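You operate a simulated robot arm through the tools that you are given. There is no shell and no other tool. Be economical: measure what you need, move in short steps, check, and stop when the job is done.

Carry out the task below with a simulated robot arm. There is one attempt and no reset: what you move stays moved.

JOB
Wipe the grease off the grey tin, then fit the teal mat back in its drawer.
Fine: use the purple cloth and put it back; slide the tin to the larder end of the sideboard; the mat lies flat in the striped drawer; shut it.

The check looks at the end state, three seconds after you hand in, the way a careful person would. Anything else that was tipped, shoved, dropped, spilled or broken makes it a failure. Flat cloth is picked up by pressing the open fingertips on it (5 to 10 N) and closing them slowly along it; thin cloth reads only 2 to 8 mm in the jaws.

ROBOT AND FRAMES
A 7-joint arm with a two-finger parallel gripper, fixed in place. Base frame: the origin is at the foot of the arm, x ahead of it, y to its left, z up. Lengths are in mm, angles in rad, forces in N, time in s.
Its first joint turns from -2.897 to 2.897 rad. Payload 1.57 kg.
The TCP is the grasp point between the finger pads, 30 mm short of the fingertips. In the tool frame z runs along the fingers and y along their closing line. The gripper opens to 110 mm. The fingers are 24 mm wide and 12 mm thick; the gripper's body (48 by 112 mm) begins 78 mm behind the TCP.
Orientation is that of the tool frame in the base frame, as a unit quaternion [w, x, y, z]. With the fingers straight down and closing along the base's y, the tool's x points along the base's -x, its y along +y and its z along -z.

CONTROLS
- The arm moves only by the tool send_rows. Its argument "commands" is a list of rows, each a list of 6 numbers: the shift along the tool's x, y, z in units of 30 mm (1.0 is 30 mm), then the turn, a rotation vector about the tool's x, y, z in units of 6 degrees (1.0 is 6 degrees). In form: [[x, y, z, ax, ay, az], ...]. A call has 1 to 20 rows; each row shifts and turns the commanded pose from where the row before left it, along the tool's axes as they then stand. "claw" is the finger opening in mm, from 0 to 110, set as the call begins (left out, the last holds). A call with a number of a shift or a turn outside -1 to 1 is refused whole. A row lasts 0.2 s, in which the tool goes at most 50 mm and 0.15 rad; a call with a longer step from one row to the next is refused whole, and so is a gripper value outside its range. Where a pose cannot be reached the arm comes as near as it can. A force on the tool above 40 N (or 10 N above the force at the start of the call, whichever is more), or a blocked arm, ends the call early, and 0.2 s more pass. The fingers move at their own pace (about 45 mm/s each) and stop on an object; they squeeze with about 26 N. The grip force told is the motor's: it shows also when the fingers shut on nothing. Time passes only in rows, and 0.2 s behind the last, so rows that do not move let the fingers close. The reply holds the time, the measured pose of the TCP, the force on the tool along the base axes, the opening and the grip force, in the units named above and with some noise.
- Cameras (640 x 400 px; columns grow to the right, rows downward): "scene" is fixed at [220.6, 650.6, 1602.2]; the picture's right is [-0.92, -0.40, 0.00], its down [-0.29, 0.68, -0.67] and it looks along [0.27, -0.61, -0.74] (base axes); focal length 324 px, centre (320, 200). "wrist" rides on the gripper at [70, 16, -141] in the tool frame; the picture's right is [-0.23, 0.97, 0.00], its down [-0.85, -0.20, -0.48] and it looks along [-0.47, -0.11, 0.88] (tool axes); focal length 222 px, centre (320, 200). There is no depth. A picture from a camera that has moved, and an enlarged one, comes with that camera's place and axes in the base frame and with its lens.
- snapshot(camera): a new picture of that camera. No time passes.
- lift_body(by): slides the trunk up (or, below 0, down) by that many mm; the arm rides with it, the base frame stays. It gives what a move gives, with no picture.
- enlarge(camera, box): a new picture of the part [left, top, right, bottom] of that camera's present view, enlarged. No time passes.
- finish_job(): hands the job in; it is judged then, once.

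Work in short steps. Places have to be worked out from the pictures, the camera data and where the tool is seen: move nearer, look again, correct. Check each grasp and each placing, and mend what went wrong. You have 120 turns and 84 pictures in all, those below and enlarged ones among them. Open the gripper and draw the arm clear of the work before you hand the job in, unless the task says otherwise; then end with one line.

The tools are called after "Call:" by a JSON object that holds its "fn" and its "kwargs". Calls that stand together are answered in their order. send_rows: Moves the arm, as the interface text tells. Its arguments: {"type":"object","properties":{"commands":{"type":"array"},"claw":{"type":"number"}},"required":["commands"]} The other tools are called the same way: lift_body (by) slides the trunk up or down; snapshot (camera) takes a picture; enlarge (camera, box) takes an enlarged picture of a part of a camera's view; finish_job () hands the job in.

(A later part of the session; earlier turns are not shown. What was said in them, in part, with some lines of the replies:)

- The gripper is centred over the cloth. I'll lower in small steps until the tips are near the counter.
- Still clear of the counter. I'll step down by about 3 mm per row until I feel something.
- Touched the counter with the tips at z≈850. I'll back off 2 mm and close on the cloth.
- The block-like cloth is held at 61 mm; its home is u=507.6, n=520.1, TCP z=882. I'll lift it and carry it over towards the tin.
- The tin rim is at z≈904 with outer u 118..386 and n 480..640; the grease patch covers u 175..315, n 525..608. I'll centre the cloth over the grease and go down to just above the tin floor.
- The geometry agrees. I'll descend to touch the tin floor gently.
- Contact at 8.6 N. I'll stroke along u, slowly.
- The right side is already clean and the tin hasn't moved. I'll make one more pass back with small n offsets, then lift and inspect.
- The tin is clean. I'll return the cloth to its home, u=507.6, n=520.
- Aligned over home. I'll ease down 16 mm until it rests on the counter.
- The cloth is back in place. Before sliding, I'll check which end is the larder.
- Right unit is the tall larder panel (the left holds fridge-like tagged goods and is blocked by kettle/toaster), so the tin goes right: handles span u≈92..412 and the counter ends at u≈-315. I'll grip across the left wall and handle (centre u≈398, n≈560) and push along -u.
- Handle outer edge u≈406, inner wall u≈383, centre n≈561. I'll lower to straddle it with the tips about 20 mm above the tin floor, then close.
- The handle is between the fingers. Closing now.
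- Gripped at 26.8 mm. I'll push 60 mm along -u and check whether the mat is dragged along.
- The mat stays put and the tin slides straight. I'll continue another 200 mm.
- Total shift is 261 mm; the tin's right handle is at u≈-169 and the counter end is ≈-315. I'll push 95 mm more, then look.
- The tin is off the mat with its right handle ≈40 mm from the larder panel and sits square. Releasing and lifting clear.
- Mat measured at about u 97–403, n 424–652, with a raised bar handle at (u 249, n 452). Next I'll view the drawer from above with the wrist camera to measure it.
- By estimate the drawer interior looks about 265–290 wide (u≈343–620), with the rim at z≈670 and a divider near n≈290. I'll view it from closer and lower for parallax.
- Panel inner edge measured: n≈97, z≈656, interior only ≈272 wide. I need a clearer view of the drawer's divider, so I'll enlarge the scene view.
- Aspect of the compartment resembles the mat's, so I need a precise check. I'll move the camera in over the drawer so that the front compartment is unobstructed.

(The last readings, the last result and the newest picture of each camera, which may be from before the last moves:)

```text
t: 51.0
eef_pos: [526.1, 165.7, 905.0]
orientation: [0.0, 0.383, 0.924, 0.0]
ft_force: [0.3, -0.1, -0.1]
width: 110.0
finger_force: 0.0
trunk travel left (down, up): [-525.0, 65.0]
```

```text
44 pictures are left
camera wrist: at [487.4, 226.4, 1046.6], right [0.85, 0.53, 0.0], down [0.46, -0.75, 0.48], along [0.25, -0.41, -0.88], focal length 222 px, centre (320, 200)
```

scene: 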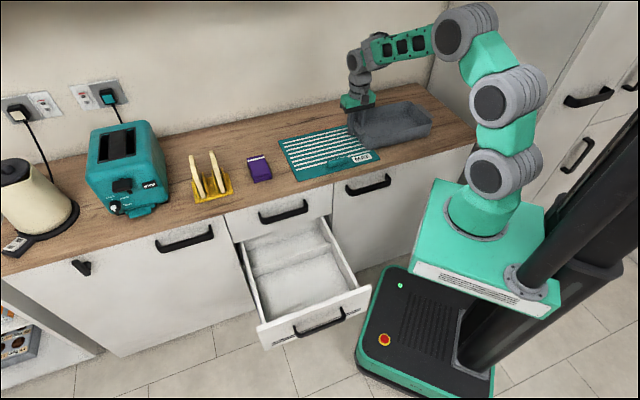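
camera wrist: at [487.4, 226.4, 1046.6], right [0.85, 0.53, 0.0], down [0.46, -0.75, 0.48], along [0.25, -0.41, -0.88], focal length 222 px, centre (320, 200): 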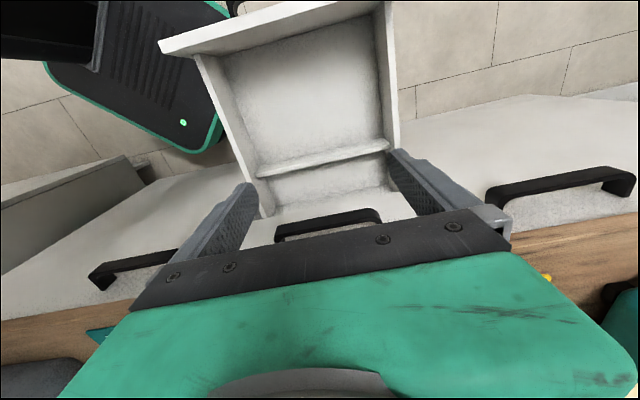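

Call:
{"fn": "enlarge", "kwargs": {"camera": "wrist", "box": [150, 0, 420, 225]}}

```text
1.78 times, centred on (285, 112) of wrist
camera zoom: at [487.4, 226.4, 1046.6], right [0.85, 0.53, 0.0], down [0.46, -0.75, 0.48], along [0.25, -0.41, -0.88], focal length 395 px, centre (382, 356)
```

zoom: 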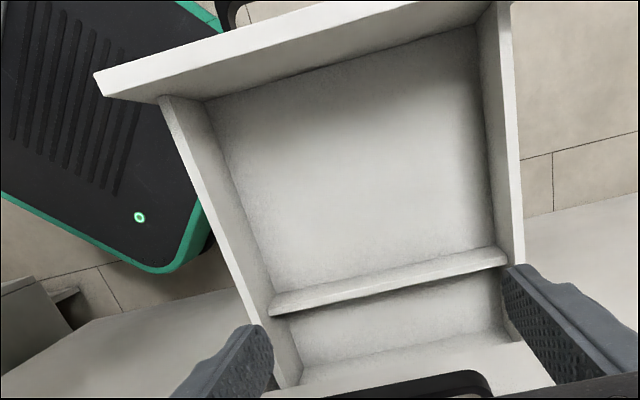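

The floor seems ≈ .58·T by .43·T in size, depending on its depth T, so I need the floor height. I'll close the fingers and carefully lower into the front compartment to touch the floor.

Call:
{"fn": "send_rows", "kwargs": {"commands": [[0.9, 0, 0, 0, 0, 0], [0.6, 0, 0, 0, 0, 0], [0, 0, 1, 0, 0, 0], [0, 0, 1, 0, 0, 0], [0, 0, 1, 0, 0, 0], [0, 0, 1, 0, 0, 0], [0, 0, 1, 0, 0, 0], [0, 0, 1, 0, 0, 0], [0, 0, 1, 0, 0, 0], [0, 0, 0, 0, 0, 0]], "claw": 20}}

Call:
{"fn": "snapshot", "kwargs": {"camera": "scene"}}

```text
t: 53.2
eef_pos: [491.0, 199.7, 694.4]
orientation: [0.0, 0.382, 0.924, 0.0]
ft_force: [0.1, 0.4, 0.6]
width: 19.8
finger_force: 0.2
trunk travel left (down, up): [-525.0, 65.0]
```

```text
42 pictures are left
```

scene: 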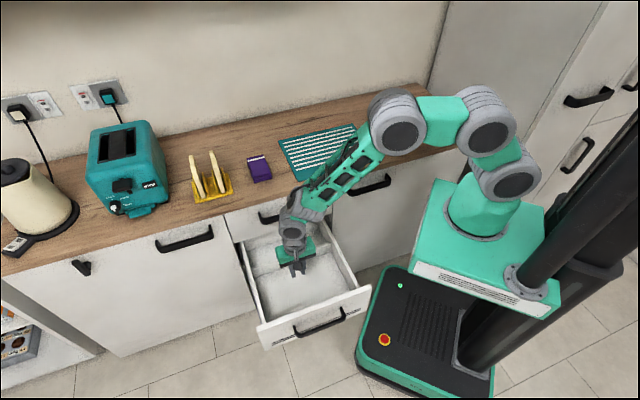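

Tips are at z≈664, right over the compartment. Continuing down, carefully.

Call:
{"fn": "send_rows", "kwargs": {"commands": [[0, 0, 0.7, 0, 0, 0], [0, 0, 0.5, 0, 0, 0], [0, 0, 0.3, 0, 0, 0], [0, 0, 0.2, 0, 0, 0], [0, 0, 0.2, 0, 0, 0], [0, 0, 0.2, 0, 0, 0], [0, 0, 0.2, 0, 0, 0], [0, 0, 0.2, 0, 0, 0], [0, 0, 0, 0, 0, 0]]}}

```text
t: 55.2
eef_pos: [494.9, 197.5, 619.7]
orientation: [0.0, 0.383, 0.924, -0.001]
ft_force: [0.6, -0.2, 0.1]
width: 19.8
finger_force: 0.0
trunk travel left (down, up): [-525.0, 65.0]
```

Call:
{"fn": "send_rows", "kwargs": {"commands": [[0, 0, 0.2, 0, 0, 0], [0, 0, 0.2, 0, 0, 0], [0, 0, 0.2, 0, 0, 0], [0, 0, 0.2, 0, 0, 0], [0, 0, 0.2, 0, 0, 0], [0, 0, 0.2, 0, 0, 0], [0, 0, 0.2, 0, 0, 0], [0, 0, 0.2, 0, 0, 0], [0, 0, 0.15, 0, 0, 0], [0, 0, 0, 0, 0, 0]]}}

Call:
{"fn": "enlarge", "kwargs": {"camera": "scene", "box": [225, 205, 380, 350]}}

```text
t: 57.4
eef_pos: [493.6, 200.3, 566.8]
orientation: [0.0, 0.382, 0.924, 0.0]
ft_force: [0.2, -0.6, -0.4]
width: 19.7
finger_force: 0.1
trunk travel left (down, up): [-525.0, 65.0]
```

```text
2.76 times, centred on (302, 278) of scene
camera zoom: at [220.6, 650.6, 1602.2], right [-0.92, -0.4, 0.0], down [-0.29, 0.68, -0.67], along [0.27, -0.61, -0.74], focal length 892 px, centre (368, -14)
```

zoom: 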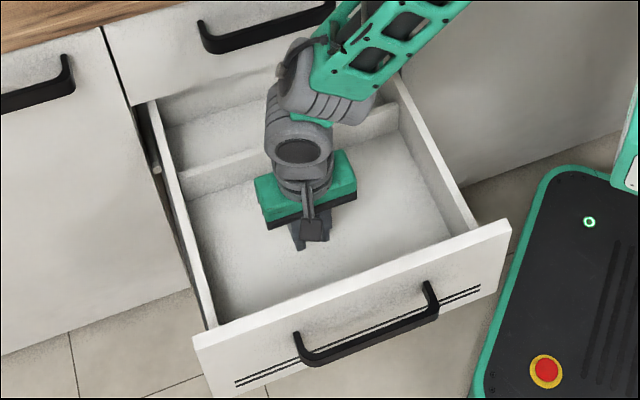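

Tips are at 537 with no contact, so the drawer is deeper (and larger) than I estimated. Continuing down.

Call:
{"fn": "send_rows", "kwargs": {"commands": [[0, 0, 0.15, 0, 0, 0], [0, 0, 0.15, 0, 0, 0], [0, 0, 0.15, 0, 0, 0], [0, 0, 0.15, 0, 0, 0], [0, 0, 0.15, 0, 0, 0], [0, 0, 0, 0, 0, 0]]}}

```text
t: 58.8
eef_pos: [495.7, 200.2, 544.3]
orientation: [-0.001, 0.382, 0.924, 0.001]
ft_force: [0.8, 0.2, -0.3]
width: 19.8
finger_force: 0.2
trunk travel left (down, up): [-525.0, 65.0]
```

Call:
{"fn": "send_rows", "kwargs": {"commands": [[0, 0, 0.15, 0, 0, 0], [0, 0, 0.15, 0, 0, 0], [0, 0, 0.15, 0, 0, 0], [0, 0, 0.15, 0, 0, 0], [0, 0, 0.15, 0, 0, 0], [0, 0, 0, 0, 0, 0]]}}

Call:
{"fn": "snapshot", "kwargs": {"camera": "wrist"}}

```text
t: 59.9
eef_pos: [498.5, 200.3, 532.5]
orientation: [0.003, 0.383, 0.924, 0.003]
ft_force: [-5.8, -6.8, 27.2]
width: 28.0
finger_force: 4.5
trunk travel left (down, up): [-525.0, 65.0]
stopped in row 5: the force on the tool passed its limit (the readings are from after the stop); the commanded pose is now the measured one
```

```text
40 pictures are left
camera wrist: at [458.9, 260.6, 672.7], right [0.85, 0.53, 0.01], down [0.46, -0.75, 0.48], along [0.26, -0.4, -0.88], focal length 222 px, centre (320, 200)
```

wrist: 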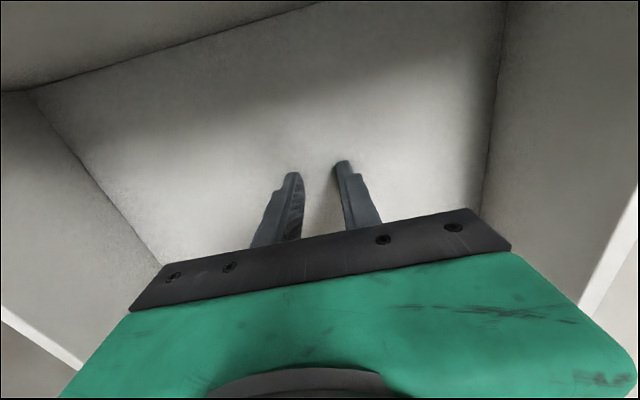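

Floor at z≈503: the compartment is u≈313–626, n≈104–338, so the 306×228 mat just fits in its present orientation. I'll raise out and go above the mat's bar.

Call:
{"fn": "send_rows", "kwargs": {"commands": [[0, 0, -0.5, 0, 0, 0], [0, 0, -1, 0, 0, 0], [0, 0, -1, 0, 0, 0], [0, 0, -1, 0, 0, 0], [0, 0, -1, 0, 0, 0], [0, 0, -1, 0, 0, 0], [0, 0, -1, 0, 0, 0], [0, 0, -1, 0, 0, 0], [0, 0, -1, 0, 0, 0], [0, 0, -1, 0, 0, 0], [0, 0, -1, 0, 0, 0], [0, 0, -1, 0, 0, 0], [0, 0, -1, 0, 0, 0], [0, 0, -1, 0, 0, 0], [0, 0, -1, 0, 0, 0], [0, 0, -1, 0, 0, 0], [0, 0, 0, 0, 0, 0]], "claw": 20}}

Call:
{"fn": "send_rows", "kwargs": {"commands": [[-0.9, -0.9, 0, 0, 0, 0], [-0.9, -0.9, 0, 0, 0, 0], [-0.9, -0.9, 0, 0, 0, 0], [-0.9, -0.9, 0, 0, 0, 0], [-0.9, -0.9, 0, 0, 0, 0], [-0.9, -0.9, 0, 0, 0, 0], [-0.9, -0.9, 0, 0, 0, 0], [-0.9, -0.9, 0, 0, 0, 0], [-0.7, -0.9, 0, 0, 0, 0], [0, 0, 0, 0, 0, 0]], "claw": 110}}

Call:
{"fn": "snapshot", "kwargs": {"camera": "wrist"}}

Call:
{"fn": "snapshot", "kwargs": {"camera": "scene"}}

```text
t: 63.5
eef_pos: [497.7, 197.5, 994.8]
orientation: [0.002, 0.383, 0.924, 0.002]
ft_force: [-0.6, 0.1, 0.4]
width: 19.9
finger_force: 0.0
trunk travel left (down, up): [-525.0, 65.0]
```

```text
t: 65.7
eef_pos: [491.1, -140.3, 993.6]
orientation: [0.003, 0.382, 0.924, 0.001]
ft_force: [-0.3, 0.4, -0.2]
width: 110.0
finger_force: 0.0
trunk travel left (down, up): [-525.0, 65.0]
```

```text
39 pictures are left
camera wrist: at [451.5, -79.7, 1134.4], right [0.85, 0.53, 0.01], down [0.46, -0.75, 0.48], along [0.26, -0.4, -0.88], focal length 222 px, centre (320, 200)
```

wrist: 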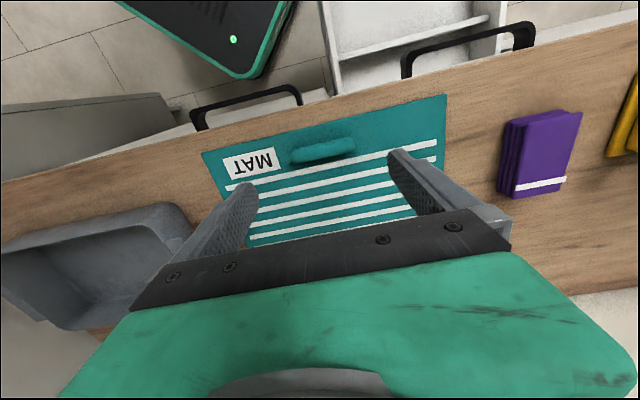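

```text
38 pictures are left
```

scene: 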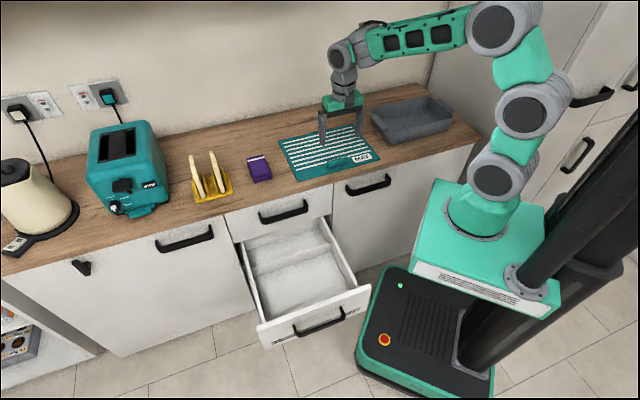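

Bar is ≈82 mm long, centred u=249, n=451. I'll descend around its ends.

Call:
{"fn": "send_rows", "kwargs": {"commands": [[-0.15, 0.03, 1, 0, 0, 0], [0, 0, 1, 0, 0, 0], [0, 0, 0.8, 0, 0, 0], [0, 0, 0.3, 0, 0, 0], [0, 0, 0.2, 0, 0, 0], [0, 0, 0, 0, 0, 0]]}}

Call:
{"fn": "enlarge", "kwargs": {"camera": "scene", "box": [270, 100, 400, 190]}}

Call:
{"fn": "snapshot", "kwargs": {"camera": "wrist"}}

```text
t: 67.1
eef_pos: [494.6, -141.4, 894.7]
orientation: [0.001, 0.383, 0.924, 0.002]
ft_force: [0.7, 0.6, -0.7]
width: 110.1
finger_force: 0.1
trunk travel left (down, up): [-525.0, 65.0]
```

```text
4.44 times, centred on (335, 145) of scene
camera zoom: at [220.6, 650.6, 1602.2], right [-0.92, -0.4, 0.0], down [-0.29, 0.68, -0.67], along [0.27, -0.61, -0.74], focal length 1438 px, centre (253, 444)
```

zoom: 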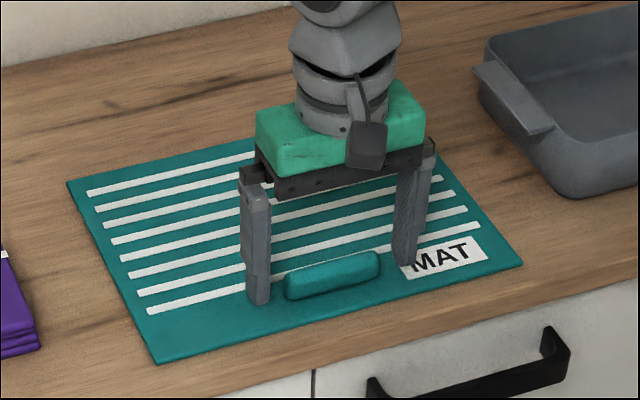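

```text
36 pictures are left
camera wrist: at [456.7, -80.9, 1035.0], right [0.85, 0.53, 0.01], down [0.46, -0.75, 0.48], along [0.26, -0.4, -0.88], focal length 222 px, centre (320, 200)
```

wrist: 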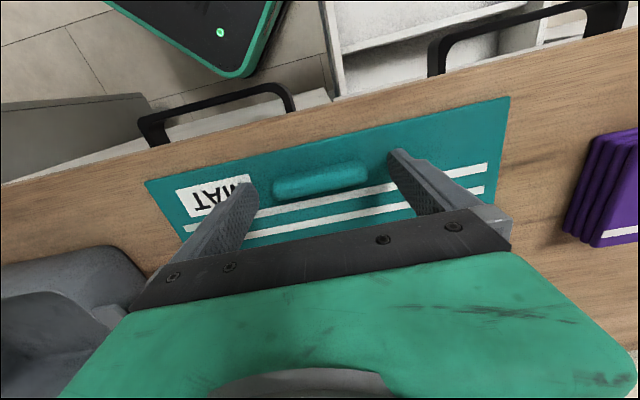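

Well aligned. I'll lower about 8 mm more and close on the bar's ends.

Call:
{"fn": "send_rows", "kwargs": {"commands": [[-0.1, 0, 0.2, 0, 0, 0], [0, 0, 0.07, 0, 0, 0], [0, 0, 0, 0, 0, 0]]}}

Call:
{"fn": "send_rows", "kwargs": {"commands": [[0, 0, 0, 0, 0, 0], [0, 0, 0, 0, 0, 0], [0, 0, 0, 0, 0, 0], [0, 0, 0, 0, 0, 0]], "claw": 60}}

```text
t: 67.9
eef_pos: [498.8, -143.8, 885.3]
orientation: [0.003, 0.383, 0.924, 0.002]
ft_force: [-1.3, 1.0, 3.3]
width: 110.1
finger_force: 0.0
trunk travel left (down, up): [-525.0, 65.0]
```

```text
t: 68.9
eef_pos: [497.6, -144.4, 885.5]
orientation: [0.002, 0.382, 0.924, 0.002]
ft_force: [0.5, -2.3, 4.2]
width: 79.4
finger_force: 25.8
trunk travel left (down, up): [-525.0, 65.0]
```

Gripped the bar at 79.4 mm. I'll lift 30 mm to see how the mat behaves.

Call:
{"fn": "send_rows", "kwargs": {"commands": [[0, 0, -0.3, 0, 0, 0], [0, 0, -0.3, 0, 0, 0], [0, 0, -0.4, 0, 0, 0], [0, 0, 0, 0, 0, 0], [0, 0, 0, 0, 0, 0]]}}

Call:
{"fn": "enlarge", "kwargs": {"camera": "scene", "box": [270, 100, 400, 190]}}

```text
t: 70.1
eef_pos: [499.2, -146.0, 916.3]
orientation: [0.003, 0.383, 0.924, 0.001]
ft_force: [0.0, 0.8, -3.2]
width: 79.6
finger_force: 25.9
trunk travel left (down, up): [-525.0, 65.0]
```

```text
4.44 times, centred on (335, 145) of scene
camera zoom: at [220.6, 650.6, 1602.2], right [-0.92, -0.4, 0.0], down [-0.29, 0.68, -0.67], along [0.27, -0.61, -0.74], focal length 1438 px, centre (253, 444)
```

zoom: 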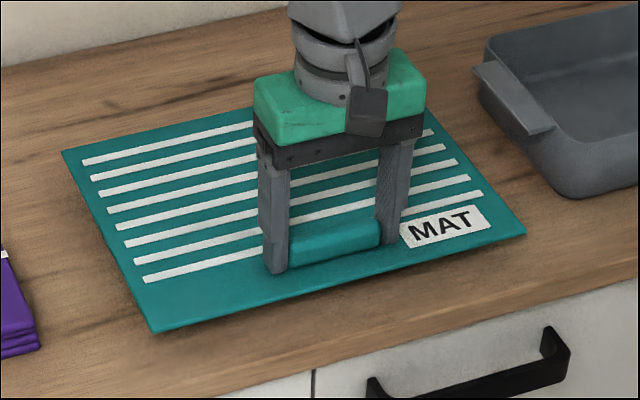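

The mat behaves rigidly. Lifting higher to see whether it stays level or swings down.

Call:
{"fn": "send_rows", "kwargs": {"commands": [[0, 0, -0.4, 0, 0, 0], [0, 0, -0.4, 0, 0, 0], [0, 0, -0.4, 0, 0, 0], [0, 0, -0.4, 0, 0, 0], [0, 0, -0.4, 0, 0, 0], [0, 0, 0, 0, 0, 0]]}}

Call:
{"fn": "enlarge", "kwargs": {"camera": "scene", "box": [250, 80, 400, 190]}}

```text
t: 71.5
eef_pos: [497.2, -143.1, 975.8]
orientation: [0.002, 0.383, 0.924, 0.002]
ft_force: [-1.5, 0.2, -2.3]
width: 79.6
finger_force: 25.7
trunk travel left (down, up): [-525.0, 65.0]
```

```text
3.64 times, centred on (325, 135) of scene
camera zoom: at [220.6, 650.6, 1602.2], right [-0.92, -0.4, 0.0], down [-0.29, 0.68, -0.67], along [0.27, -0.61, -0.74], focal length 1176 px, centre (302, 436)
```

zoom: 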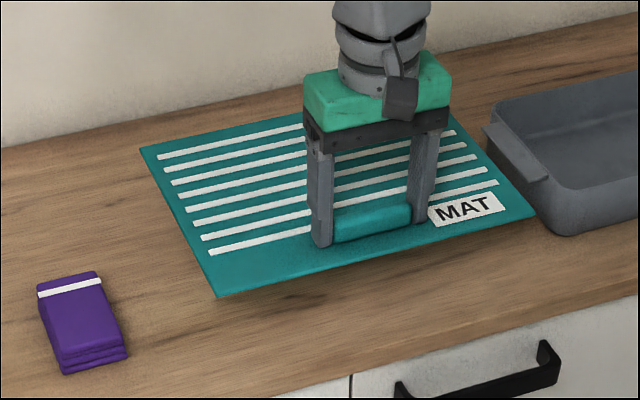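

The mat is held level. Target for TCP: u≈469, n≈137, so that it fits the compartment; I'll carry it over slowly on a diagonal.

Call:
{"fn": "send_rows", "kwargs": {"commands": [[0.2, 0.15, 0, 0, 0, 0], [0.4, 0.3, 0, 0, 0, 0], [0.56, 0.385, 0, 0, 0, 0], [0.56, 0.385, 0, 0, 0, 0], [0.56, 0.385, 0, 0, 0, 0], [0.56, 0.385, 0, 0, 0, 0], [0.56, 0.385, 0, 0, 0, 0], [0.56, 0.385, 0, 0, 0, 0], [0.56, 0.385, 0, 0, 0, 0], [0.56, 0.385, 0, 0, 0, 0], [0.56, 0.385, 0, 0, 0, 0], [0.56, 0.385, 0, 0, 0, 0], [0.56, 0.385, 0, 0, 0, 0], [0.56, 0.385, 0, 0, 0, 0], [0.56, 0.385, 0, 0, 0, 0], [0.56, 0.385, 0, 0, 0, 0], [0.56, 0.385, 0, 0, 0, 0], [0.56, 0.385, 0, 0, 0, 0], [0.5, 0.385, 0, 0, 0, 0], [0, 0, 0, 0, 0, 0]]}}

Call:
{"fn": "snapshot", "kwargs": {"camera": "scene"}}

Call:
{"fn": "snapshot", "kwargs": {"camera": "wrist"}}

```text
t: 75.7
eef_pos: [431.3, 219.7, 980.6]
orientation: [0.001, 0.383, 0.924, 0.002]
ft_force: [-0.1, 0.8, -2.4]
width: 79.7
finger_force: 26.0
trunk travel left (down, up): [-525.0, 65.0]
```

```text
33 pictures are left
```

scene: 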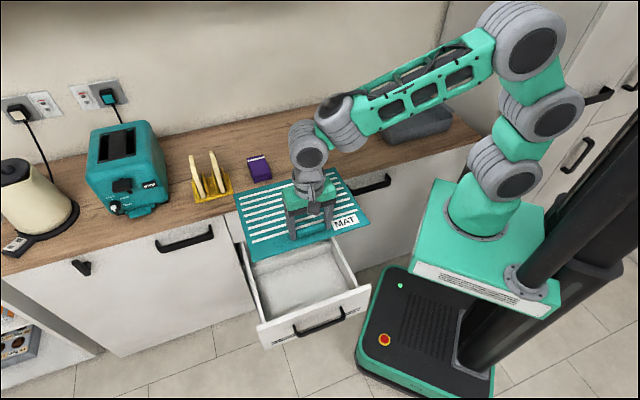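

```text
32 pictures are left
camera wrist: at [393.2, 279.4, 1120.8], right [0.85, 0.53, 0.01], down [0.46, -0.75, 0.48], along [0.26, -0.4, -0.88], focal length 222 px, centre (320, 200)
```

wrist: 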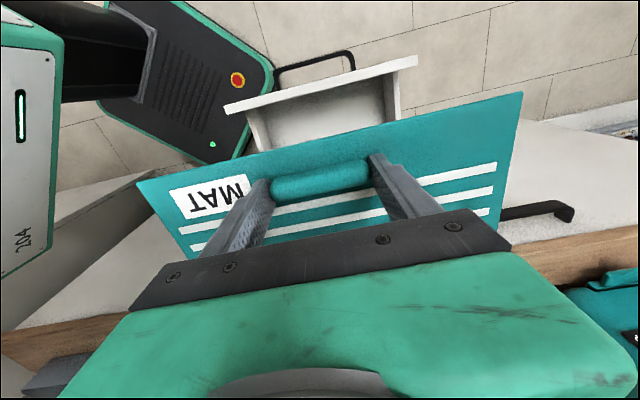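

Position u=460, n=150. I'll correct by 12 mm and 9 mm and lower to just above the drawer panel.

Call:
{"fn": "send_rows", "kwargs": {"commands": [[0.42, 0.29, 0, 0, 0, 0], [0, 0, 0.3, 0, 0, 0], [0, 0, 0.6, 0, 0, 0], [0, 0, 0.7, 0, 0, 0], [0, 0, 0.7, 0, 0, 0], [0, 0, 0.7, 0, 0, 0], [0, 0, 0.7, 0, 0, 0], [0, 0, 0.7, 0, 0, 0], [0, 0, 0.7, 0, 0, 0], [0, 0, 0.7, 0, 0, 0], [0, 0, 0.7, 0, 0, 0], [0, 0, 0.7, 0, 0, 0], [0, 0, 0.7, 0, 0, 0], [0, 0, 0.3, 0, 0, 0], [0, 0, 0, 0, 0, 0]]}}

Call:
{"fn": "enlarge", "kwargs": {"camera": "scene", "box": [210, 190, 400, 360]}}

Call:
{"fn": "snapshot", "kwargs": {"camera": "wrist"}}

```text
t: 78.9
eef_pos: [431.2, 231.3, 730.5]
orientation: [0.002, 0.383, 0.924, 0.003]
ft_force: [0.9, -0.2, -2.2]
width: 79.5
finger_force: 26.2
trunk travel left (down, up): [-525.0, 65.0]
```

```text
2.35 times, centred on (305, 275) of scene
camera zoom: at [220.6, 650.6, 1602.2], right [-0.92, -0.4, 0.0], down [-0.29, 0.68, -0.67], along [0.27, -0.61, -0.74], focal length 761 px, centre (355, 24)
```

zoom: 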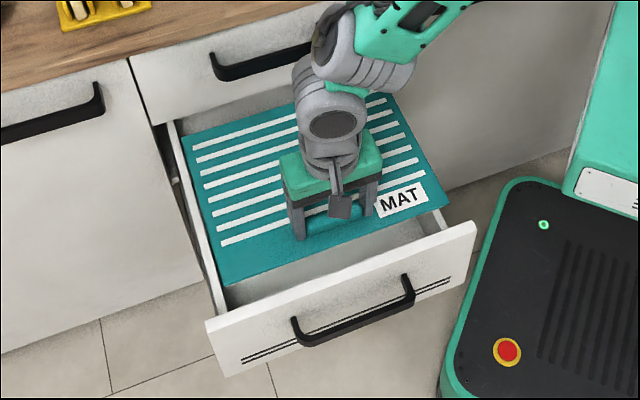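

```text
30 pictures are left
camera wrist: at [392.2, 292.7, 871.1], right [0.85, 0.53, 0.01], down [0.46, -0.75, 0.48], along [0.26, -0.4, -0.88], focal length 222 px, centre (320, 200)
```

wrist: 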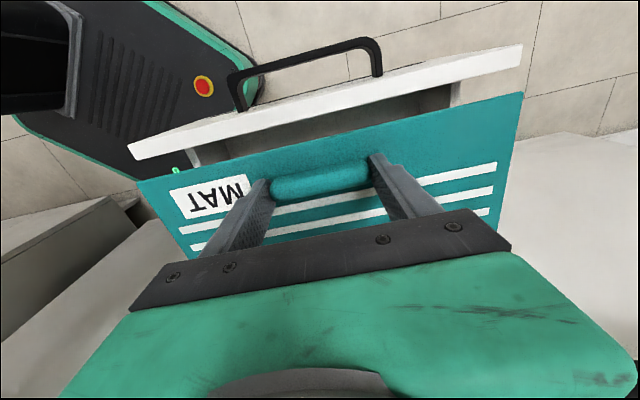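

Panel inner edge is n≈97.5, divider n≈339, mat front edge at n≈111. I'll shift 4 mm towards the robot and lower until the mat is near the wall tops.

Call:
{"fn": "send_rows", "kwargs": {"commands": [[0.14, 0, 0.3, 0, 0, 0], [0, 0, 0.5, 0, 0, 0], [0, 0, 0.5, 0, 0, 0], [0, 0, 0.5, 0, 0, 0], [0, 0, 0.5, 0, 0, 0], [0, 0, 0.3, 0, 0, 0], [0, 0, 0, 0, 0, 0]]}}

Call:
{"fn": "enlarge", "kwargs": {"camera": "scene", "box": [225, 210, 380, 350]}}

Call:
{"fn": "snapshot", "kwargs": {"camera": "wrist"}}

```text
t: 80.5
eef_pos: [430.8, 239.2, 652.2]
orientation: [0.002, 0.383, 0.924, 0.003]
ft_force: [0.1, -0.4, -1.7]
width: 79.5
finger_force: 25.9
trunk travel left (down, up): [-525.0, 65.0]
```

```text
2.86 times, centred on (302, 280) of scene
camera zoom: at [220.6, 650.6, 1602.2], right [-0.92, -0.4, 0.0], down [-0.29, 0.68, -0.67], along [0.27, -0.61, -0.74], focal length 924 px, centre (370, -29)
```

zoom: 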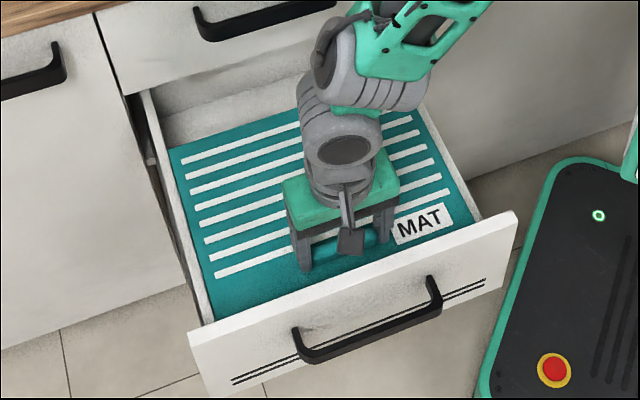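

```text
28 pictures are left
camera wrist: at [391.1, 298.2, 793.1], right [0.85, 0.53, 0.01], down [0.46, -0.75, 0.48], along [0.26, -0.4, -0.88], focal length 222 px, centre (320, 200)
```

wrist: 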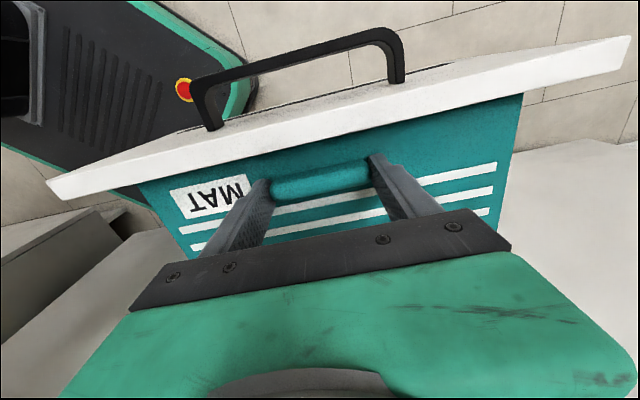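

I'll enlarge both sides of the mat to check clearance against the drawer walls.

Call:
{"fn": "enlarge", "kwargs": {"camera": "scene", "box": [255, 235, 315, 330]}}

Call:
{"fn": "enlarge", "kwargs": {"camera": "scene", "box": [320, 235, 400, 300]}}

Call:
{"fn": "send_rows", "kwargs": {"commands": [[0, 0, 0, 0, 0, 0]]}}

Call:
{"fn": "send_rows", "kwargs": {"commands": [[0, 0, 0, 0, 0, 0]]}}

```text
4.21 times, centred on (285, 282) of scene
camera zoom: at [220.6, 650.6, 1602.2], right [-0.92, -0.4, 0.0], down [-0.29, 0.68, -0.67], along [0.27, -0.61, -0.74], focal length 1362 px, centre (467, -147)
```

zoom: 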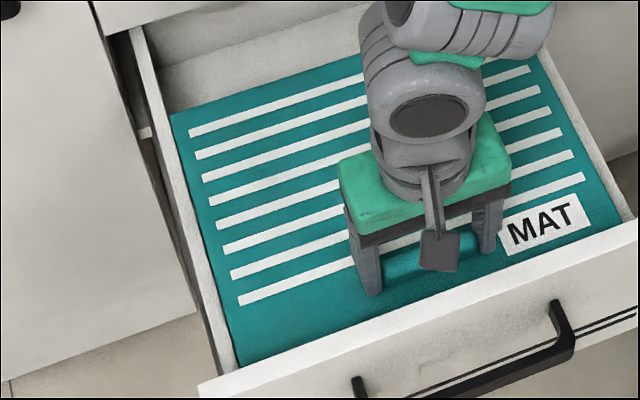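

```text
6.15 times, centred on (360, 268) of scene
camera zoom: at [220.6, 650.6, 1602.2], right [-0.92, -0.4, 0.0], down [-0.29, 0.68, -0.67], along [0.27, -0.61, -0.74], focal length 1991 px, centre (74, -215)
```

zoom: 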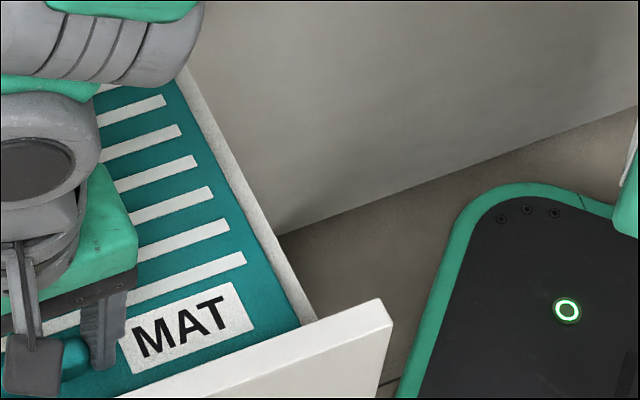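

```text
t: 80.9
eef_pos: [430.0, 238.1, 651.5]
orientation: [0.002, 0.382, 0.924, 0.002]
ft_force: [-0.8, -0.1, -2.0]
width: 79.7
finger_force: 26.2
trunk travel left (down, up): [-525.0, 65.0]
```

```text
t: 81.3
eef_pos: [430.0, 238.4, 651.9]
orientation: [0.002, 0.383, 0.924, 0.002]
ft_force: [-0.2, 0.6, -2.3]
width: 79.5
finger_force: 25.9
trunk travel left (down, up): [-525.0, 65.0]
```

From the scene view the mat centre is ≈3 mm too far left, and the back edge is ≈2 mm past the divider line. I'll correct by -3 mm in u and -5.5 mm in n, then lower in small steps.

Call:
{"fn": "send_rows", "kwargs": {"commands": [[0.18, -0.1, 0, 0, 0, 0], [0, 0, 0.2, 0, 0, 0], [0, 0, 0.2, 0, 0, 0], [0, 0, 0.2, 0, 0, 0], [0, 0, 0.2, 0, 0, 0], [0, 0, 0, 0, 0, 0]]}}

Call:
{"fn": "enlarge", "kwargs": {"camera": "scene", "box": [240, 215, 380, 330]}}

```text
t: 82.7
eef_pos: [423.0, 238.8, 629.1]
orientation: [0.001, 0.383, 0.924, 0.002]
ft_force: [-0.8, 1.0, -2.0]
width: 79.8
finger_force: 25.7
trunk travel left (down, up): [-525.0, 65.0]
```

```text
3.48 times, centred on (310, 272) of scene
camera zoom: at [220.6, 650.6, 1602.2], right [-0.92, -0.4, 0.0], down [-0.29, 0.68, -0.67], along [0.27, -0.61, -0.74], focal length 1125 px, centre (355, -52)
```

zoom: 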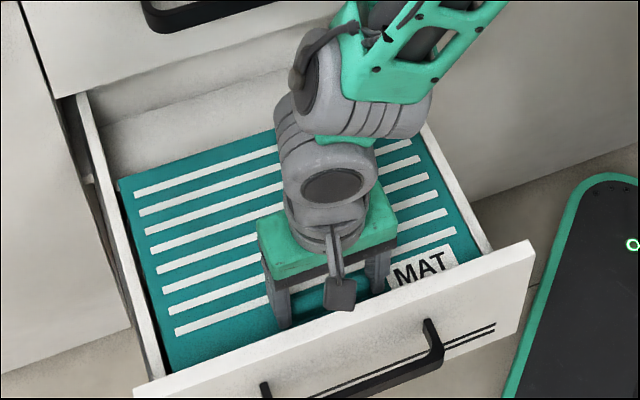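

The mat is now inside the walls, with no contact force. Continuing down in small steps.

Call:
{"fn": "send_rows", "kwargs": {"commands": [[0, 0, 0.2, 0, 0, 0], [0, 0, 0.2, 0, 0, 0], [0, 0, 0.2, 0, 0, 0], [0, 0, 0.2, 0, 0, 0], [0, 0, 0, 0, 0, 0]]}}

Call:
{"fn": "enlarge", "kwargs": {"camera": "scene", "box": [240, 215, 380, 330]}}

```text
t: 83.9
eef_pos: [423.2, 237.2, 605.7]
orientation: [0.002, 0.383, 0.924, 0.002]
ft_force: [-0.2, 0.1, -2.1]
width: 79.8
finger_force: 26.1
trunk travel left (down, up): [-525.0, 65.0]
```

```text
3.48 times, centred on (310, 272) of scene
camera zoom: at [220.6, 650.6, 1602.2], right [-0.92, -0.4, 0.0], down [-0.29, 0.68, -0.67], along [0.27, -0.61, -0.74], focal length 1125 px, centre (355, -52)
```

zoom: 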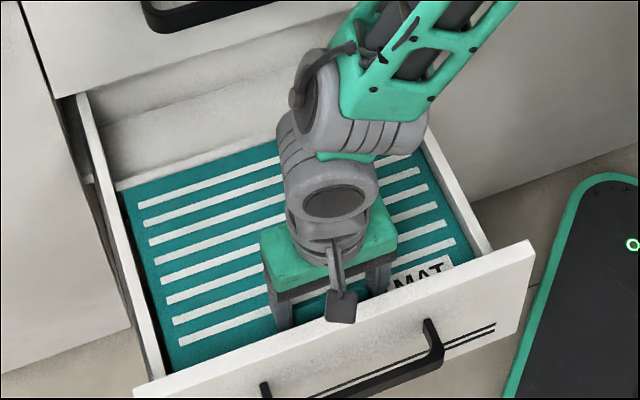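

Still free; the mat is passing the divider top. Continuing.

Call:
{"fn": "send_rows", "kwargs": {"commands": [[0, 0, 0.15, 0, 0, 0], [0, 0, 0.15, 0, 0, 0], [0, 0, 0.15, 0, 0, 0], [0, 0, 0.15, 0, 0, 0], [0, 0, 0, 0, 0, 0]]}}

Call:
{"fn": "enlarge", "kwargs": {"camera": "scene", "box": [240, 215, 380, 330]}}

```text
t: 85.1
eef_pos: [424.1, 238.8, 586.8]
orientation: [0.002, 0.383, 0.924, 0.001]
ft_force: [0.1, 0.1, -2.2]
width: 79.4
finger_force: 25.9
trunk travel left (down, up): [-525.0, 65.0]
```

```text
3.48 times, centred on (310, 272) of scene
camera zoom: at [220.6, 650.6, 1602.2], right [-0.92, -0.4, 0.0], down [-0.29, 0.68, -0.67], along [0.27, -0.61, -0.74], focal length 1125 px, centre (355, -52)
```

zoom: 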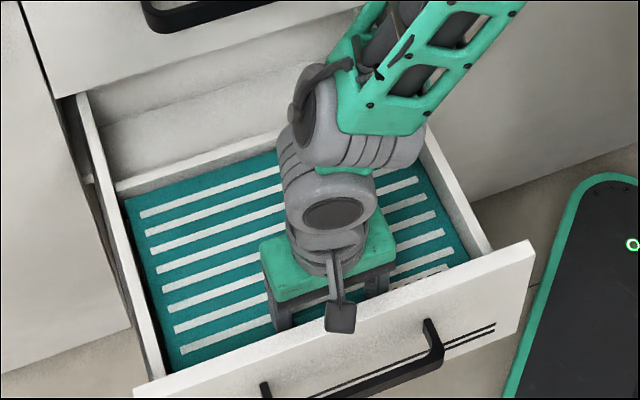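

The mat sits below the divider top with clear walls. Lowering further, watching force.

Call:
{"fn": "send_rows", "kwargs": {"commands": [[0, 0, 0.15, 0, 0, 0], [0, 0, 0.15, 0, 0, 0], [0, 0, 0.15, 0, 0, 0], [0, 0, 0.15, 0, 0, 0], [0, 0, 0.15, 0, 0, 0], [0, 0, 0, 0, 0, 0]]}}

Call:
{"fn": "enlarge", "kwargs": {"camera": "scene", "box": [240, 215, 380, 330]}}

```text
t: 86.5
eef_pos: [423.7, 237.4, 564.9]
orientation: [0.001, 0.383, 0.924, 0.002]
ft_force: [0.2, 0.0, -2.4]
width: 79.5
finger_force: 26.0
trunk travel left (down, up): [-525.0, 65.0]
```

```text
3.48 times, centred on (310, 272) of scene
camera zoom: at [220.6, 650.6, 1602.2], right [-0.92, -0.4, 0.0], down [-0.29, 0.68, -0.67], along [0.27, -0.61, -0.74], focal length 1125 px, centre (355, -52)
```

zoom: 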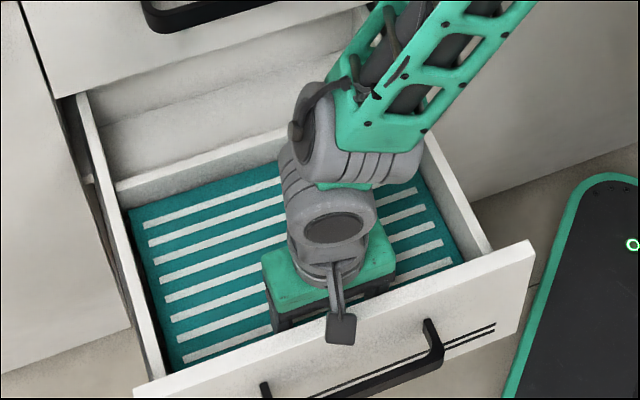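

Call:
{"fn": "send_rows", "kwargs": {"commands": [[0, 0, 0.1, 0, 0, 0], [0, 0, 0.1, 0, 0, 0], [0, 0, 0.1, 0, 0, 0], [0, 0, 0.1, 0, 0, 0], [0, 0, 0.1, 0, 0, 0], [0, 0, 0.1, 0, 0, 0], [0, 0, 0, 0, 0, 0]]}}

Call:
{"fn": "enlarge", "kwargs": {"camera": "scene", "box": [240, 215, 380, 330]}}

Call:
{"fn": "snapshot", "kwargs": {"camera": "wrist"}}

```text
t: 88.1
eef_pos: [422.9, 239.4, 547.3]
orientation: [0.002, 0.383, 0.924, 0.002]
ft_force: [0.5, 0.1, -1.7]
width: 79.5
finger_force: 26.2
trunk travel left (down, up): [-525.0, 65.0]
```

```text
3.48 times, centred on (310, 272) of scene
camera zoom: at [220.6, 650.6, 1602.2], right [-0.92, -0.4, 0.0], down [-0.29, 0.68, -0.67], along [0.27, -0.61, -0.74], focal length 1125 px, centre (355, -52)
```

zoom: 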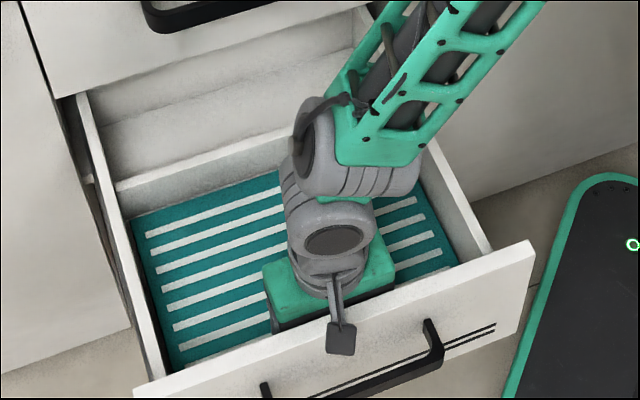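

```text
20 pictures are left
camera wrist: at [384.0, 299.7, 687.9], right [0.85, 0.53, 0.01], down [0.46, -0.75, 0.48], along [0.26, -0.41, -0.88], focal length 222 px, centre (320, 200)
```

wrist: 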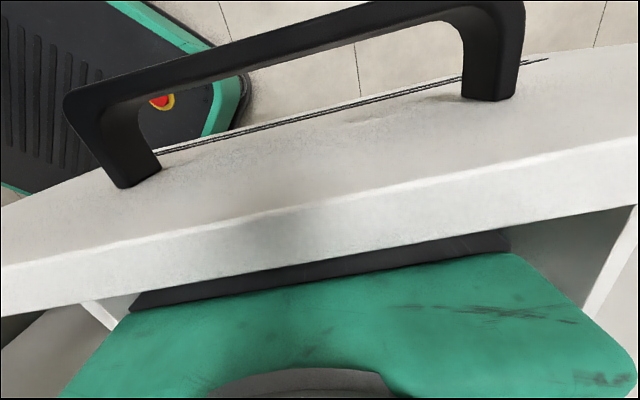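

About 9 mm above the floor. I'll lower 5 mm more, then release and rise straight up.

Call:
{"fn": "send_rows", "kwargs": {"commands": [[0, 0, 0.1, 0, 0, 0], [0, 0, 0.08, 0, 0, 0], [0, 0, 0, 0, 0, 0]]}}

Call:
{"fn": "send_rows", "kwargs": {"commands": [[0, 0, 0, 0, 0, 0], [0, 0, 0, 0, 0, 0], [0, 0, 0, 0, 0, 0], [0, 0, -0.3, 0, 0, 0], [0, 0, -0.8, 0, 0, 0], [0, 0, -1, 0, 0, 0], [0, 0, -1, 0, 0, 0], [0, 0, -1, 0, 0, 0], [0, 0, -1, 0, 0, 0], [0, 0, -1, 0, 0, 0], [0, 0, -1, 0, 0, 0], [0, 0, -1, 0, 0, 0], [0, 0, -1, 0, 0, 0], [0, 0, 0, 0, 0, 0]], "claw": 105}}

Call:
{"fn": "enlarge", "kwargs": {"camera": "scene", "box": [225, 205, 380, 350]}}

Call:
{"fn": "snapshot", "kwargs": {"camera": "wrist"}}

```text
t: 88.9
eef_pos: [423.4, 240.7, 540.8]
orientation: [0.002, 0.383, 0.924, 0.002]
ft_force: [0.5, 0.3, 1.6]
width: 79.6
finger_force: 26.5
trunk travel left (down, up): [-525.0, 65.0]
```

```text
t: 91.9
eef_pos: [421.5, 238.3, 814.4]
orientation: [0.002, 0.382, 0.924, 0.002]
ft_force: [-0.5, 0.1, 0.3]
width: 104.9
finger_force: 0.0
trunk travel left (down, up): [-525.0, 65.0]
```

```text
2.76 times, centred on (302, 278) of scene
camera zoom: at [220.6, 650.6, 1602.2], right [-0.92, -0.4, 0.0], down [-0.29, 0.68, -0.67], along [0.27, -0.61, -0.74], focal length 892 px, centre (368, -14)
```

zoom: 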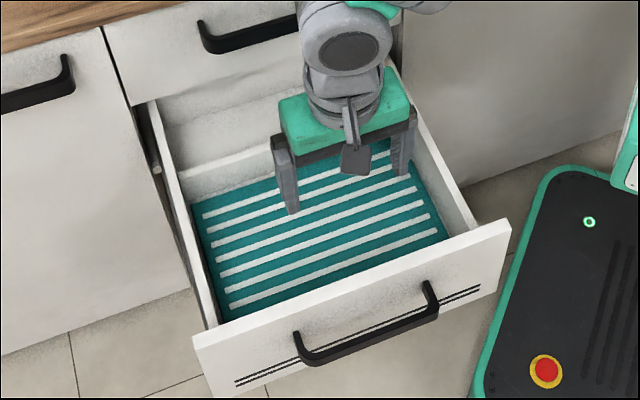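

```text
18 pictures are left
camera wrist: at [382.9, 298.5, 956.3], right [0.85, 0.53, 0.01], down [0.46, -0.75, 0.48], along [0.26, -0.4, -0.88], focal length 222 px, centre (320, 200)
```

wrist: 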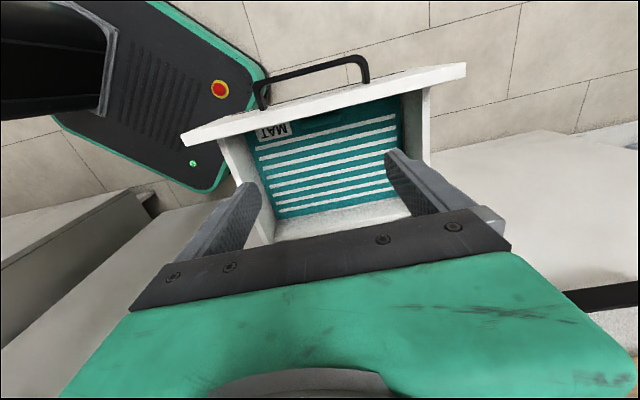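

The mat is lying flat in the striped drawer. To shut it I'll tilt the tool about 50° so the fingertips point at the panel above its handle, keeping the hand clear of the upper drawer's handle. First I'll back off towards the robot and tilt.

Call:
{"fn": "send_rows", "kwargs": {"commands": [[0.9, 0, 0, 0, 0, 0], [0.9, 0, 0, 0, 0, 0], [0.9, 0, 0, 0, 0, 0], [0.9, 0, 0, 0, 0, 0], [0, 0, 0, 0, -1, 0], [0, 0, 0, 0, -1, 0], [0, 0, 0, 0, -1, 0], [0, 0, 0, 0, -1, 0], [0, 0, 0, 0, -1, 0], [0, 0, 0, 0, -1, 0], [0, 0, 0, 0, -1, 0], [0, 0, 0, 0, -1, 0], [0, 0, 0, 0, -0.33, 0], [0, 0, 0, 0, 0, 0]], "claw": 50}}

Call:
{"fn": "snapshot", "kwargs": {"camera": "scene"}}

```text
t: 94.9
eef_pos: [346.3, 315.7, 813.2]
orientation: [0.393, 0.347, 0.836, -0.16]
ft_force: [0.6, 0.1, -0.6]
width: 50.1
finger_force: 0.2
trunk travel left (down, up): [-525.0, 65.0]
```

```text
17 pictures are left
```

scene: 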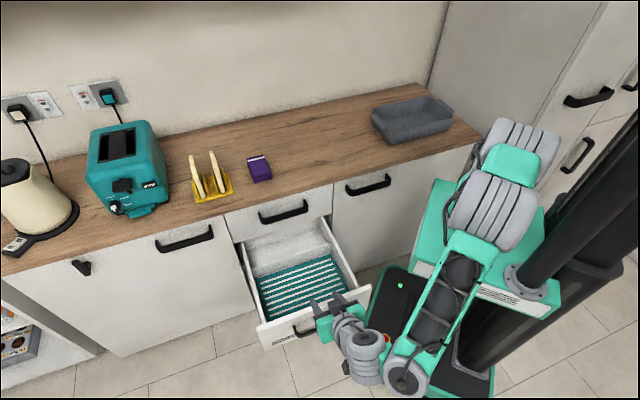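

Tilt achieved with the arm clear. I'll lower vertically to bring the fingertips in front of the panel's upper strip (z≈632).

Call:
{"fn": "send_rows", "kwargs": {"commands": [[0.768, 0, 0.64, 0, 0, 0], [0.768, 0, 0.64, 0, 0, 0], [0.768, 0, 0.64, 0, 0, 0], [0.768, 0, 0.64, 0, 0, 0], [0.768, 0, 0.64, 0, 0, 0], [0.33, 0, 0.275, 0, 0, 0], [0, 0, 0, 0, 0, 0]]}}

Call:
{"fn": "enlarge", "kwargs": {"camera": "scene", "box": [225, 220, 425, 390]}}

Call:
{"fn": "snapshot", "kwargs": {"camera": "wrist"}}

```text
t: 96.5
eef_pos: [347.2, 315.7, 649.2]
orientation: [0.392, 0.348, 0.837, -0.16]
ft_force: [-0.5, -0.1, 0.1]
width: 49.9
finger_force: 0.0
trunk travel left (down, up): [-525.0, 65.0]
```

```text
2.35 times, centred on (325, 305) of scene
camera zoom: at [220.6, 650.6, 1602.2], right [-0.92, -0.4, 0.0], down [-0.29, 0.68, -0.67], along [0.27, -0.61, -0.74], focal length 761 px, centre (308, -47)
```

zoom: 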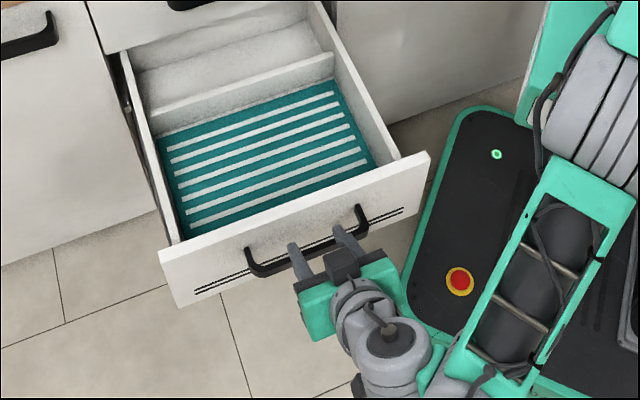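

```text
15 pictures are left
camera wrist: at [249.4, 433.8, 687.3], right [0.79, 0.58, 0.18], down [-0.02, -0.27, 0.96], along [0.61, -0.76, -0.21], focal length 222 px, centre (320, 200)
```

wrist: 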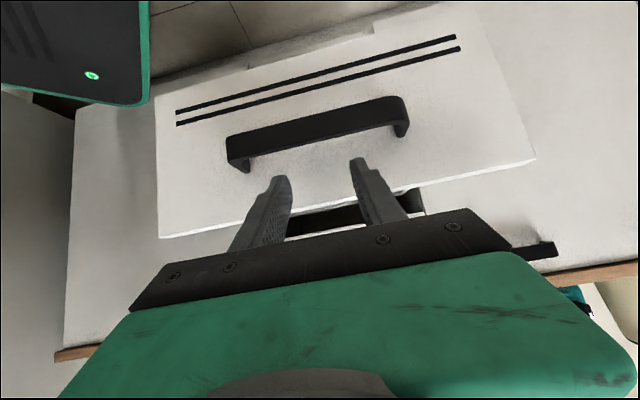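

Fingertips are lined up on the strip between the handle and the panel's top edge. I'll push along +n.

Call:
{"fn": "send_rows", "kwargs": {"commands": [[-0.26, 0, 0.307, 0, 0, 0], [-0.26, 0, 0.307, 0, 0, 0], [-0.26, 0, 0.307, 0, 0, 0], [-0.26, 0, 0.307, 0, 0, 0], [-0.26, 0, 0.307, 0, 0, 0], [-0.26, 0, 0.307, 0, 0, 0], [0, 0, 0, 0, 0, 0]]}}

Call:
{"fn": "enlarge", "kwargs": {"camera": "scene", "box": [225, 220, 425, 390]}}

```text
t: 98.1
eef_pos: [398.0, 264.0, 652.0]
orientation: [0.392, 0.348, 0.837, -0.16]
ft_force: [0.3, -0.5, 0.2]
width: 49.9
finger_force: 0.0
trunk travel left (down, up): [-525.0, 65.0]
```

```text
2.35 times, centred on (325, 305) of scene
camera zoom: at [220.6, 650.6, 1602.2], right [-0.92, -0.4, 0.0], down [-0.29, 0.68, -0.67], along [0.27, -0.61, -0.74], focal length 761 px, centre (308, -47)
```

zoom: 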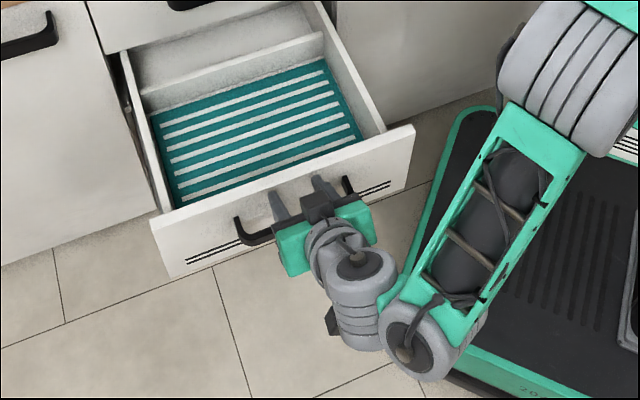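

The drawer slides easily. I'll continue 180 mm.

Call:
{"fn": "send_rows", "kwargs": {"commands": [[-0.26, 0, 0.44, 0, 0, 0], [-0.31, 0, 0.384, 0, 0, 0], [-0.31, 0, 0.384, 0, 0, 0], [-0.31, 0, 0.384, 0, 0, 0], [-0.31, 0, 0.384, 0, 0, 0], [-0.31, 0, 0.384, 0, 0, 0], [-0.31, 0, 0.384, 0, 0, 0], [-0.31, 0, 0.384, 0, 0, 0], [-0.31, 0, 0.384, 0, 0, 0], [-0.31, 0, 0.384, 0, 0, 0], [-0.31, 0, 0.384, 0, 0, 0], [-0.31, 0, 0.384, 0, 0, 0], [0, 0, 0, 0, 0, 0]]}}

Call:
{"fn": "enlarge", "kwargs": {"camera": "scene", "box": [200, 170, 420, 340]}}

```text
t: 100.9
eef_pos: [522.3, 138.3, 644.4]
orientation: [0.392, 0.348, 0.836, -0.16]
ft_force: [-0.3, 0.5, -0.4]
width: 50.0
finger_force: 0.2
trunk travel left (down, up): [-525.0, 65.0]
```

```text
2.35 times, centred on (310, 255) of scene
camera zoom: at [220.6, 650.6, 1602.2], right [-0.92, -0.4, 0.0], down [-0.29, 0.68, -0.67], along [0.27, -0.61, -0.74], focal length 761 px, centre (344, 71)
```

zoom: 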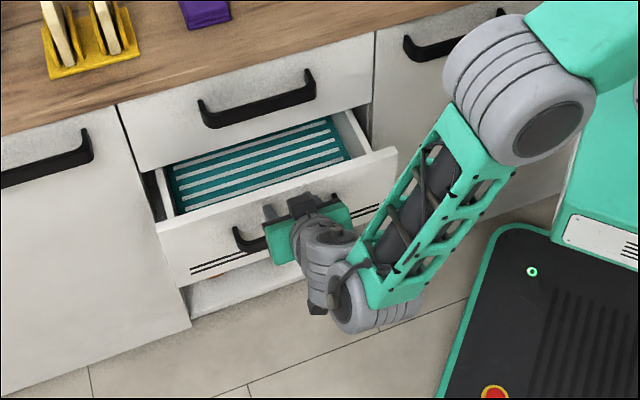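

Going well. I'll push 75 mm more with a slight height correction.

Call:
{"fn": "send_rows", "kwargs": {"commands": [[-0.4, 0, 0.3, 0, 0, 0], [-0.32, 0, 0.384, 0, 0, 0], [-0.32, 0, 0.384, 0, 0, 0], [-0.32, 0, 0.384, 0, 0, 0], [-0.32, 0, 0.384, 0, 0, 0], [0, 0, 0, 0, 0, 0]]}}

Call:
{"fn": "enlarge", "kwargs": {"camera": "scene", "box": [200, 170, 420, 340]}}

```text
t: 102.3
eef_pos: [577.0, 84.1, 648.7]
orientation: [0.393, 0.347, 0.837, -0.159]
ft_force: [-0.2, 0.6, 0.9]
width: 50.1
finger_force: 0.0
trunk travel left (down, up): [-525.0, 65.0]
```

```text
2.35 times, centred on (310, 255) of scene
camera zoom: at [220.6, 650.6, 1602.2], right [-0.92, -0.4, 0.0], down [-0.29, 0.68, -0.67], along [0.27, -0.61, -0.74], focal length 761 px, centre (344, 71)
```

zoom: 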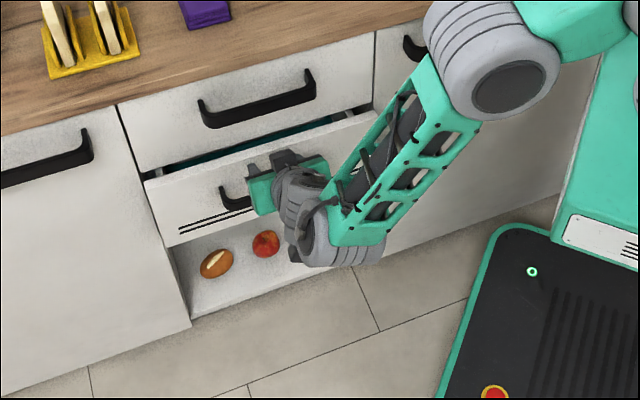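

Only a small gap remains. Pushing in small steps until it seats.

Call:
{"fn": "send_rows", "kwargs": {"commands": [[-0.192, 0, 0.23, 0, 0, 0], [-0.192, 0, 0.23, 0, 0, 0], [-0.16, 0, 0.192, 0, 0, 0], [-0.107, 0, 0.128, 0, 0, 0], [0, 0, 0, 0, 0, 0]]}}

Call:
{"fn": "enlarge", "kwargs": {"camera": "scene", "box": [200, 170, 420, 340]}}

```text
t: 103.5
eef_pos: [598.3, 63.9, 648.2]
orientation: [0.392, 0.349, 0.836, -0.16]
ft_force: [0.4, 1.1, -0.8]
width: 50.5
finger_force: 0.0
trunk travel left (down, up): [-525.0, 65.0]
```

```text
2.35 times, centred on (310, 255) of scene
camera zoom: at [220.6, 650.6, 1602.2], right [-0.92, -0.4, 0.0], down [-0.29, 0.68, -0.67], along [0.27, -0.61, -0.74], focal length 761 px, centre (344, 71)
```

zoom: 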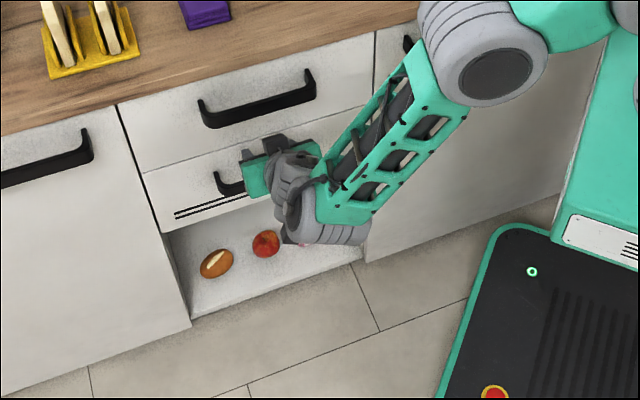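

It looks nearly flush. A few more small steps until resistance shows.

Call:
{"fn": "send_rows", "kwargs": {"commands": [[-0.085, 0, 0.1, 0, 0, 0], [-0.085, 0, 0.1, 0, 0, 0], [-0.043, 0, 0.05, 0, 0, 0], [0, 0, 0, 0, 0, 0]]}}

```text
t: 104.3
eef_pos: [601.6, 60.9, 648.4]
orientation: [0.389, 0.347, 0.838, -0.159]
ft_force: [-31.0, 30.3, 14.4]
width: 50.3
finger_force: 0.0
trunk travel left (down, up): [-525.0, 65.0]
stopped in row 4: the force on the tool passed its limit (the readings are from after the stop); the commanded pose is now the measured one
```

Resistance of about 43 N shows it's fully shut. I'll back off and inspect.

Call:
{"fn": "send_rows", "kwargs": {"commands": [[0.3, 0, -0.36, 0, 0, 0], [0.6, 0, -0.72, 0, 0, 0], [0.6, 0, -0.72, 0, 0, 0], [0.6, 0, -0.72, 0, 0, 0], [0.6, 0, -0.72, 0, 0, 0], [0.6, 0, -0.72, 0, 0, 0], [0.6, 0, -0.72, 0, 0, 0], [0.6, 0, -0.72, 0, 0, 0], [0.6, 0, -0.72, 0, 0, 0], [0.6, 0, -0.72, 0, 0, 0], [0, 0, 0, 0, 0, 0]], "claw": 110}}

Call:
{"fn": "snapshot", "kwargs": {"camera": "scene"}}

Call:
{"fn": "enlarge", "kwargs": {"camera": "scene", "box": [200, 170, 380, 310]}}

```text
t: 106.7
eef_pos: [413.4, 247.4, 651.6]
orientation: [0.39, 0.348, 0.837, -0.159]
ft_force: [0.4, 0.0, 0.8]
width: 110.2
finger_force: 0.0
trunk travel left (down, up): [-525.0, 65.0]
```

```text
10 pictures are left
```

scene: 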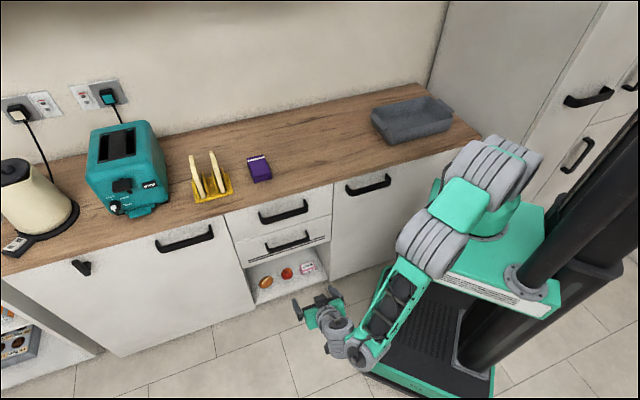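

```text
2.86 times, centred on (290, 240) of scene
camera zoom: at [220.6, 650.6, 1602.2], right [-0.92, -0.4, 0.0], down [-0.29, 0.68, -0.67], along [0.27, -0.61, -0.74], focal length 924 px, centre (406, 86)
```

zoom: 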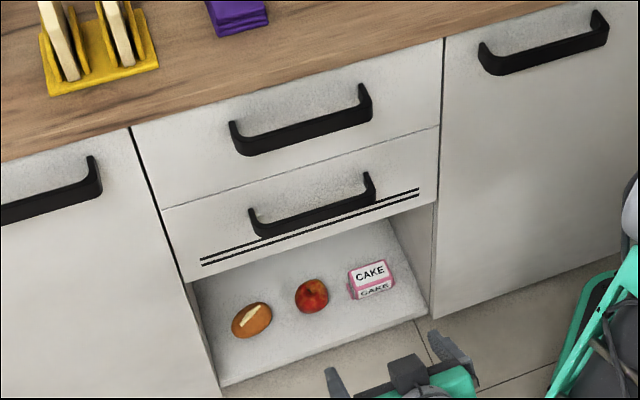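

The drawer is flush, the cloth is home, the tin is clean at the larder end, and the arm is clear with the gripper open. Handing in.

Call:
{"fn": "finish_job", "kwargs": {}}

```text
The job is handed in.
```

I wiped the tin clean and put the purple cloth back. The tin is now at the right-hand end of the sideboard, which I took to be the larder end because of the tall cupboard there. The teal mat lies flat in the striped drawer, and the drawer is shut.
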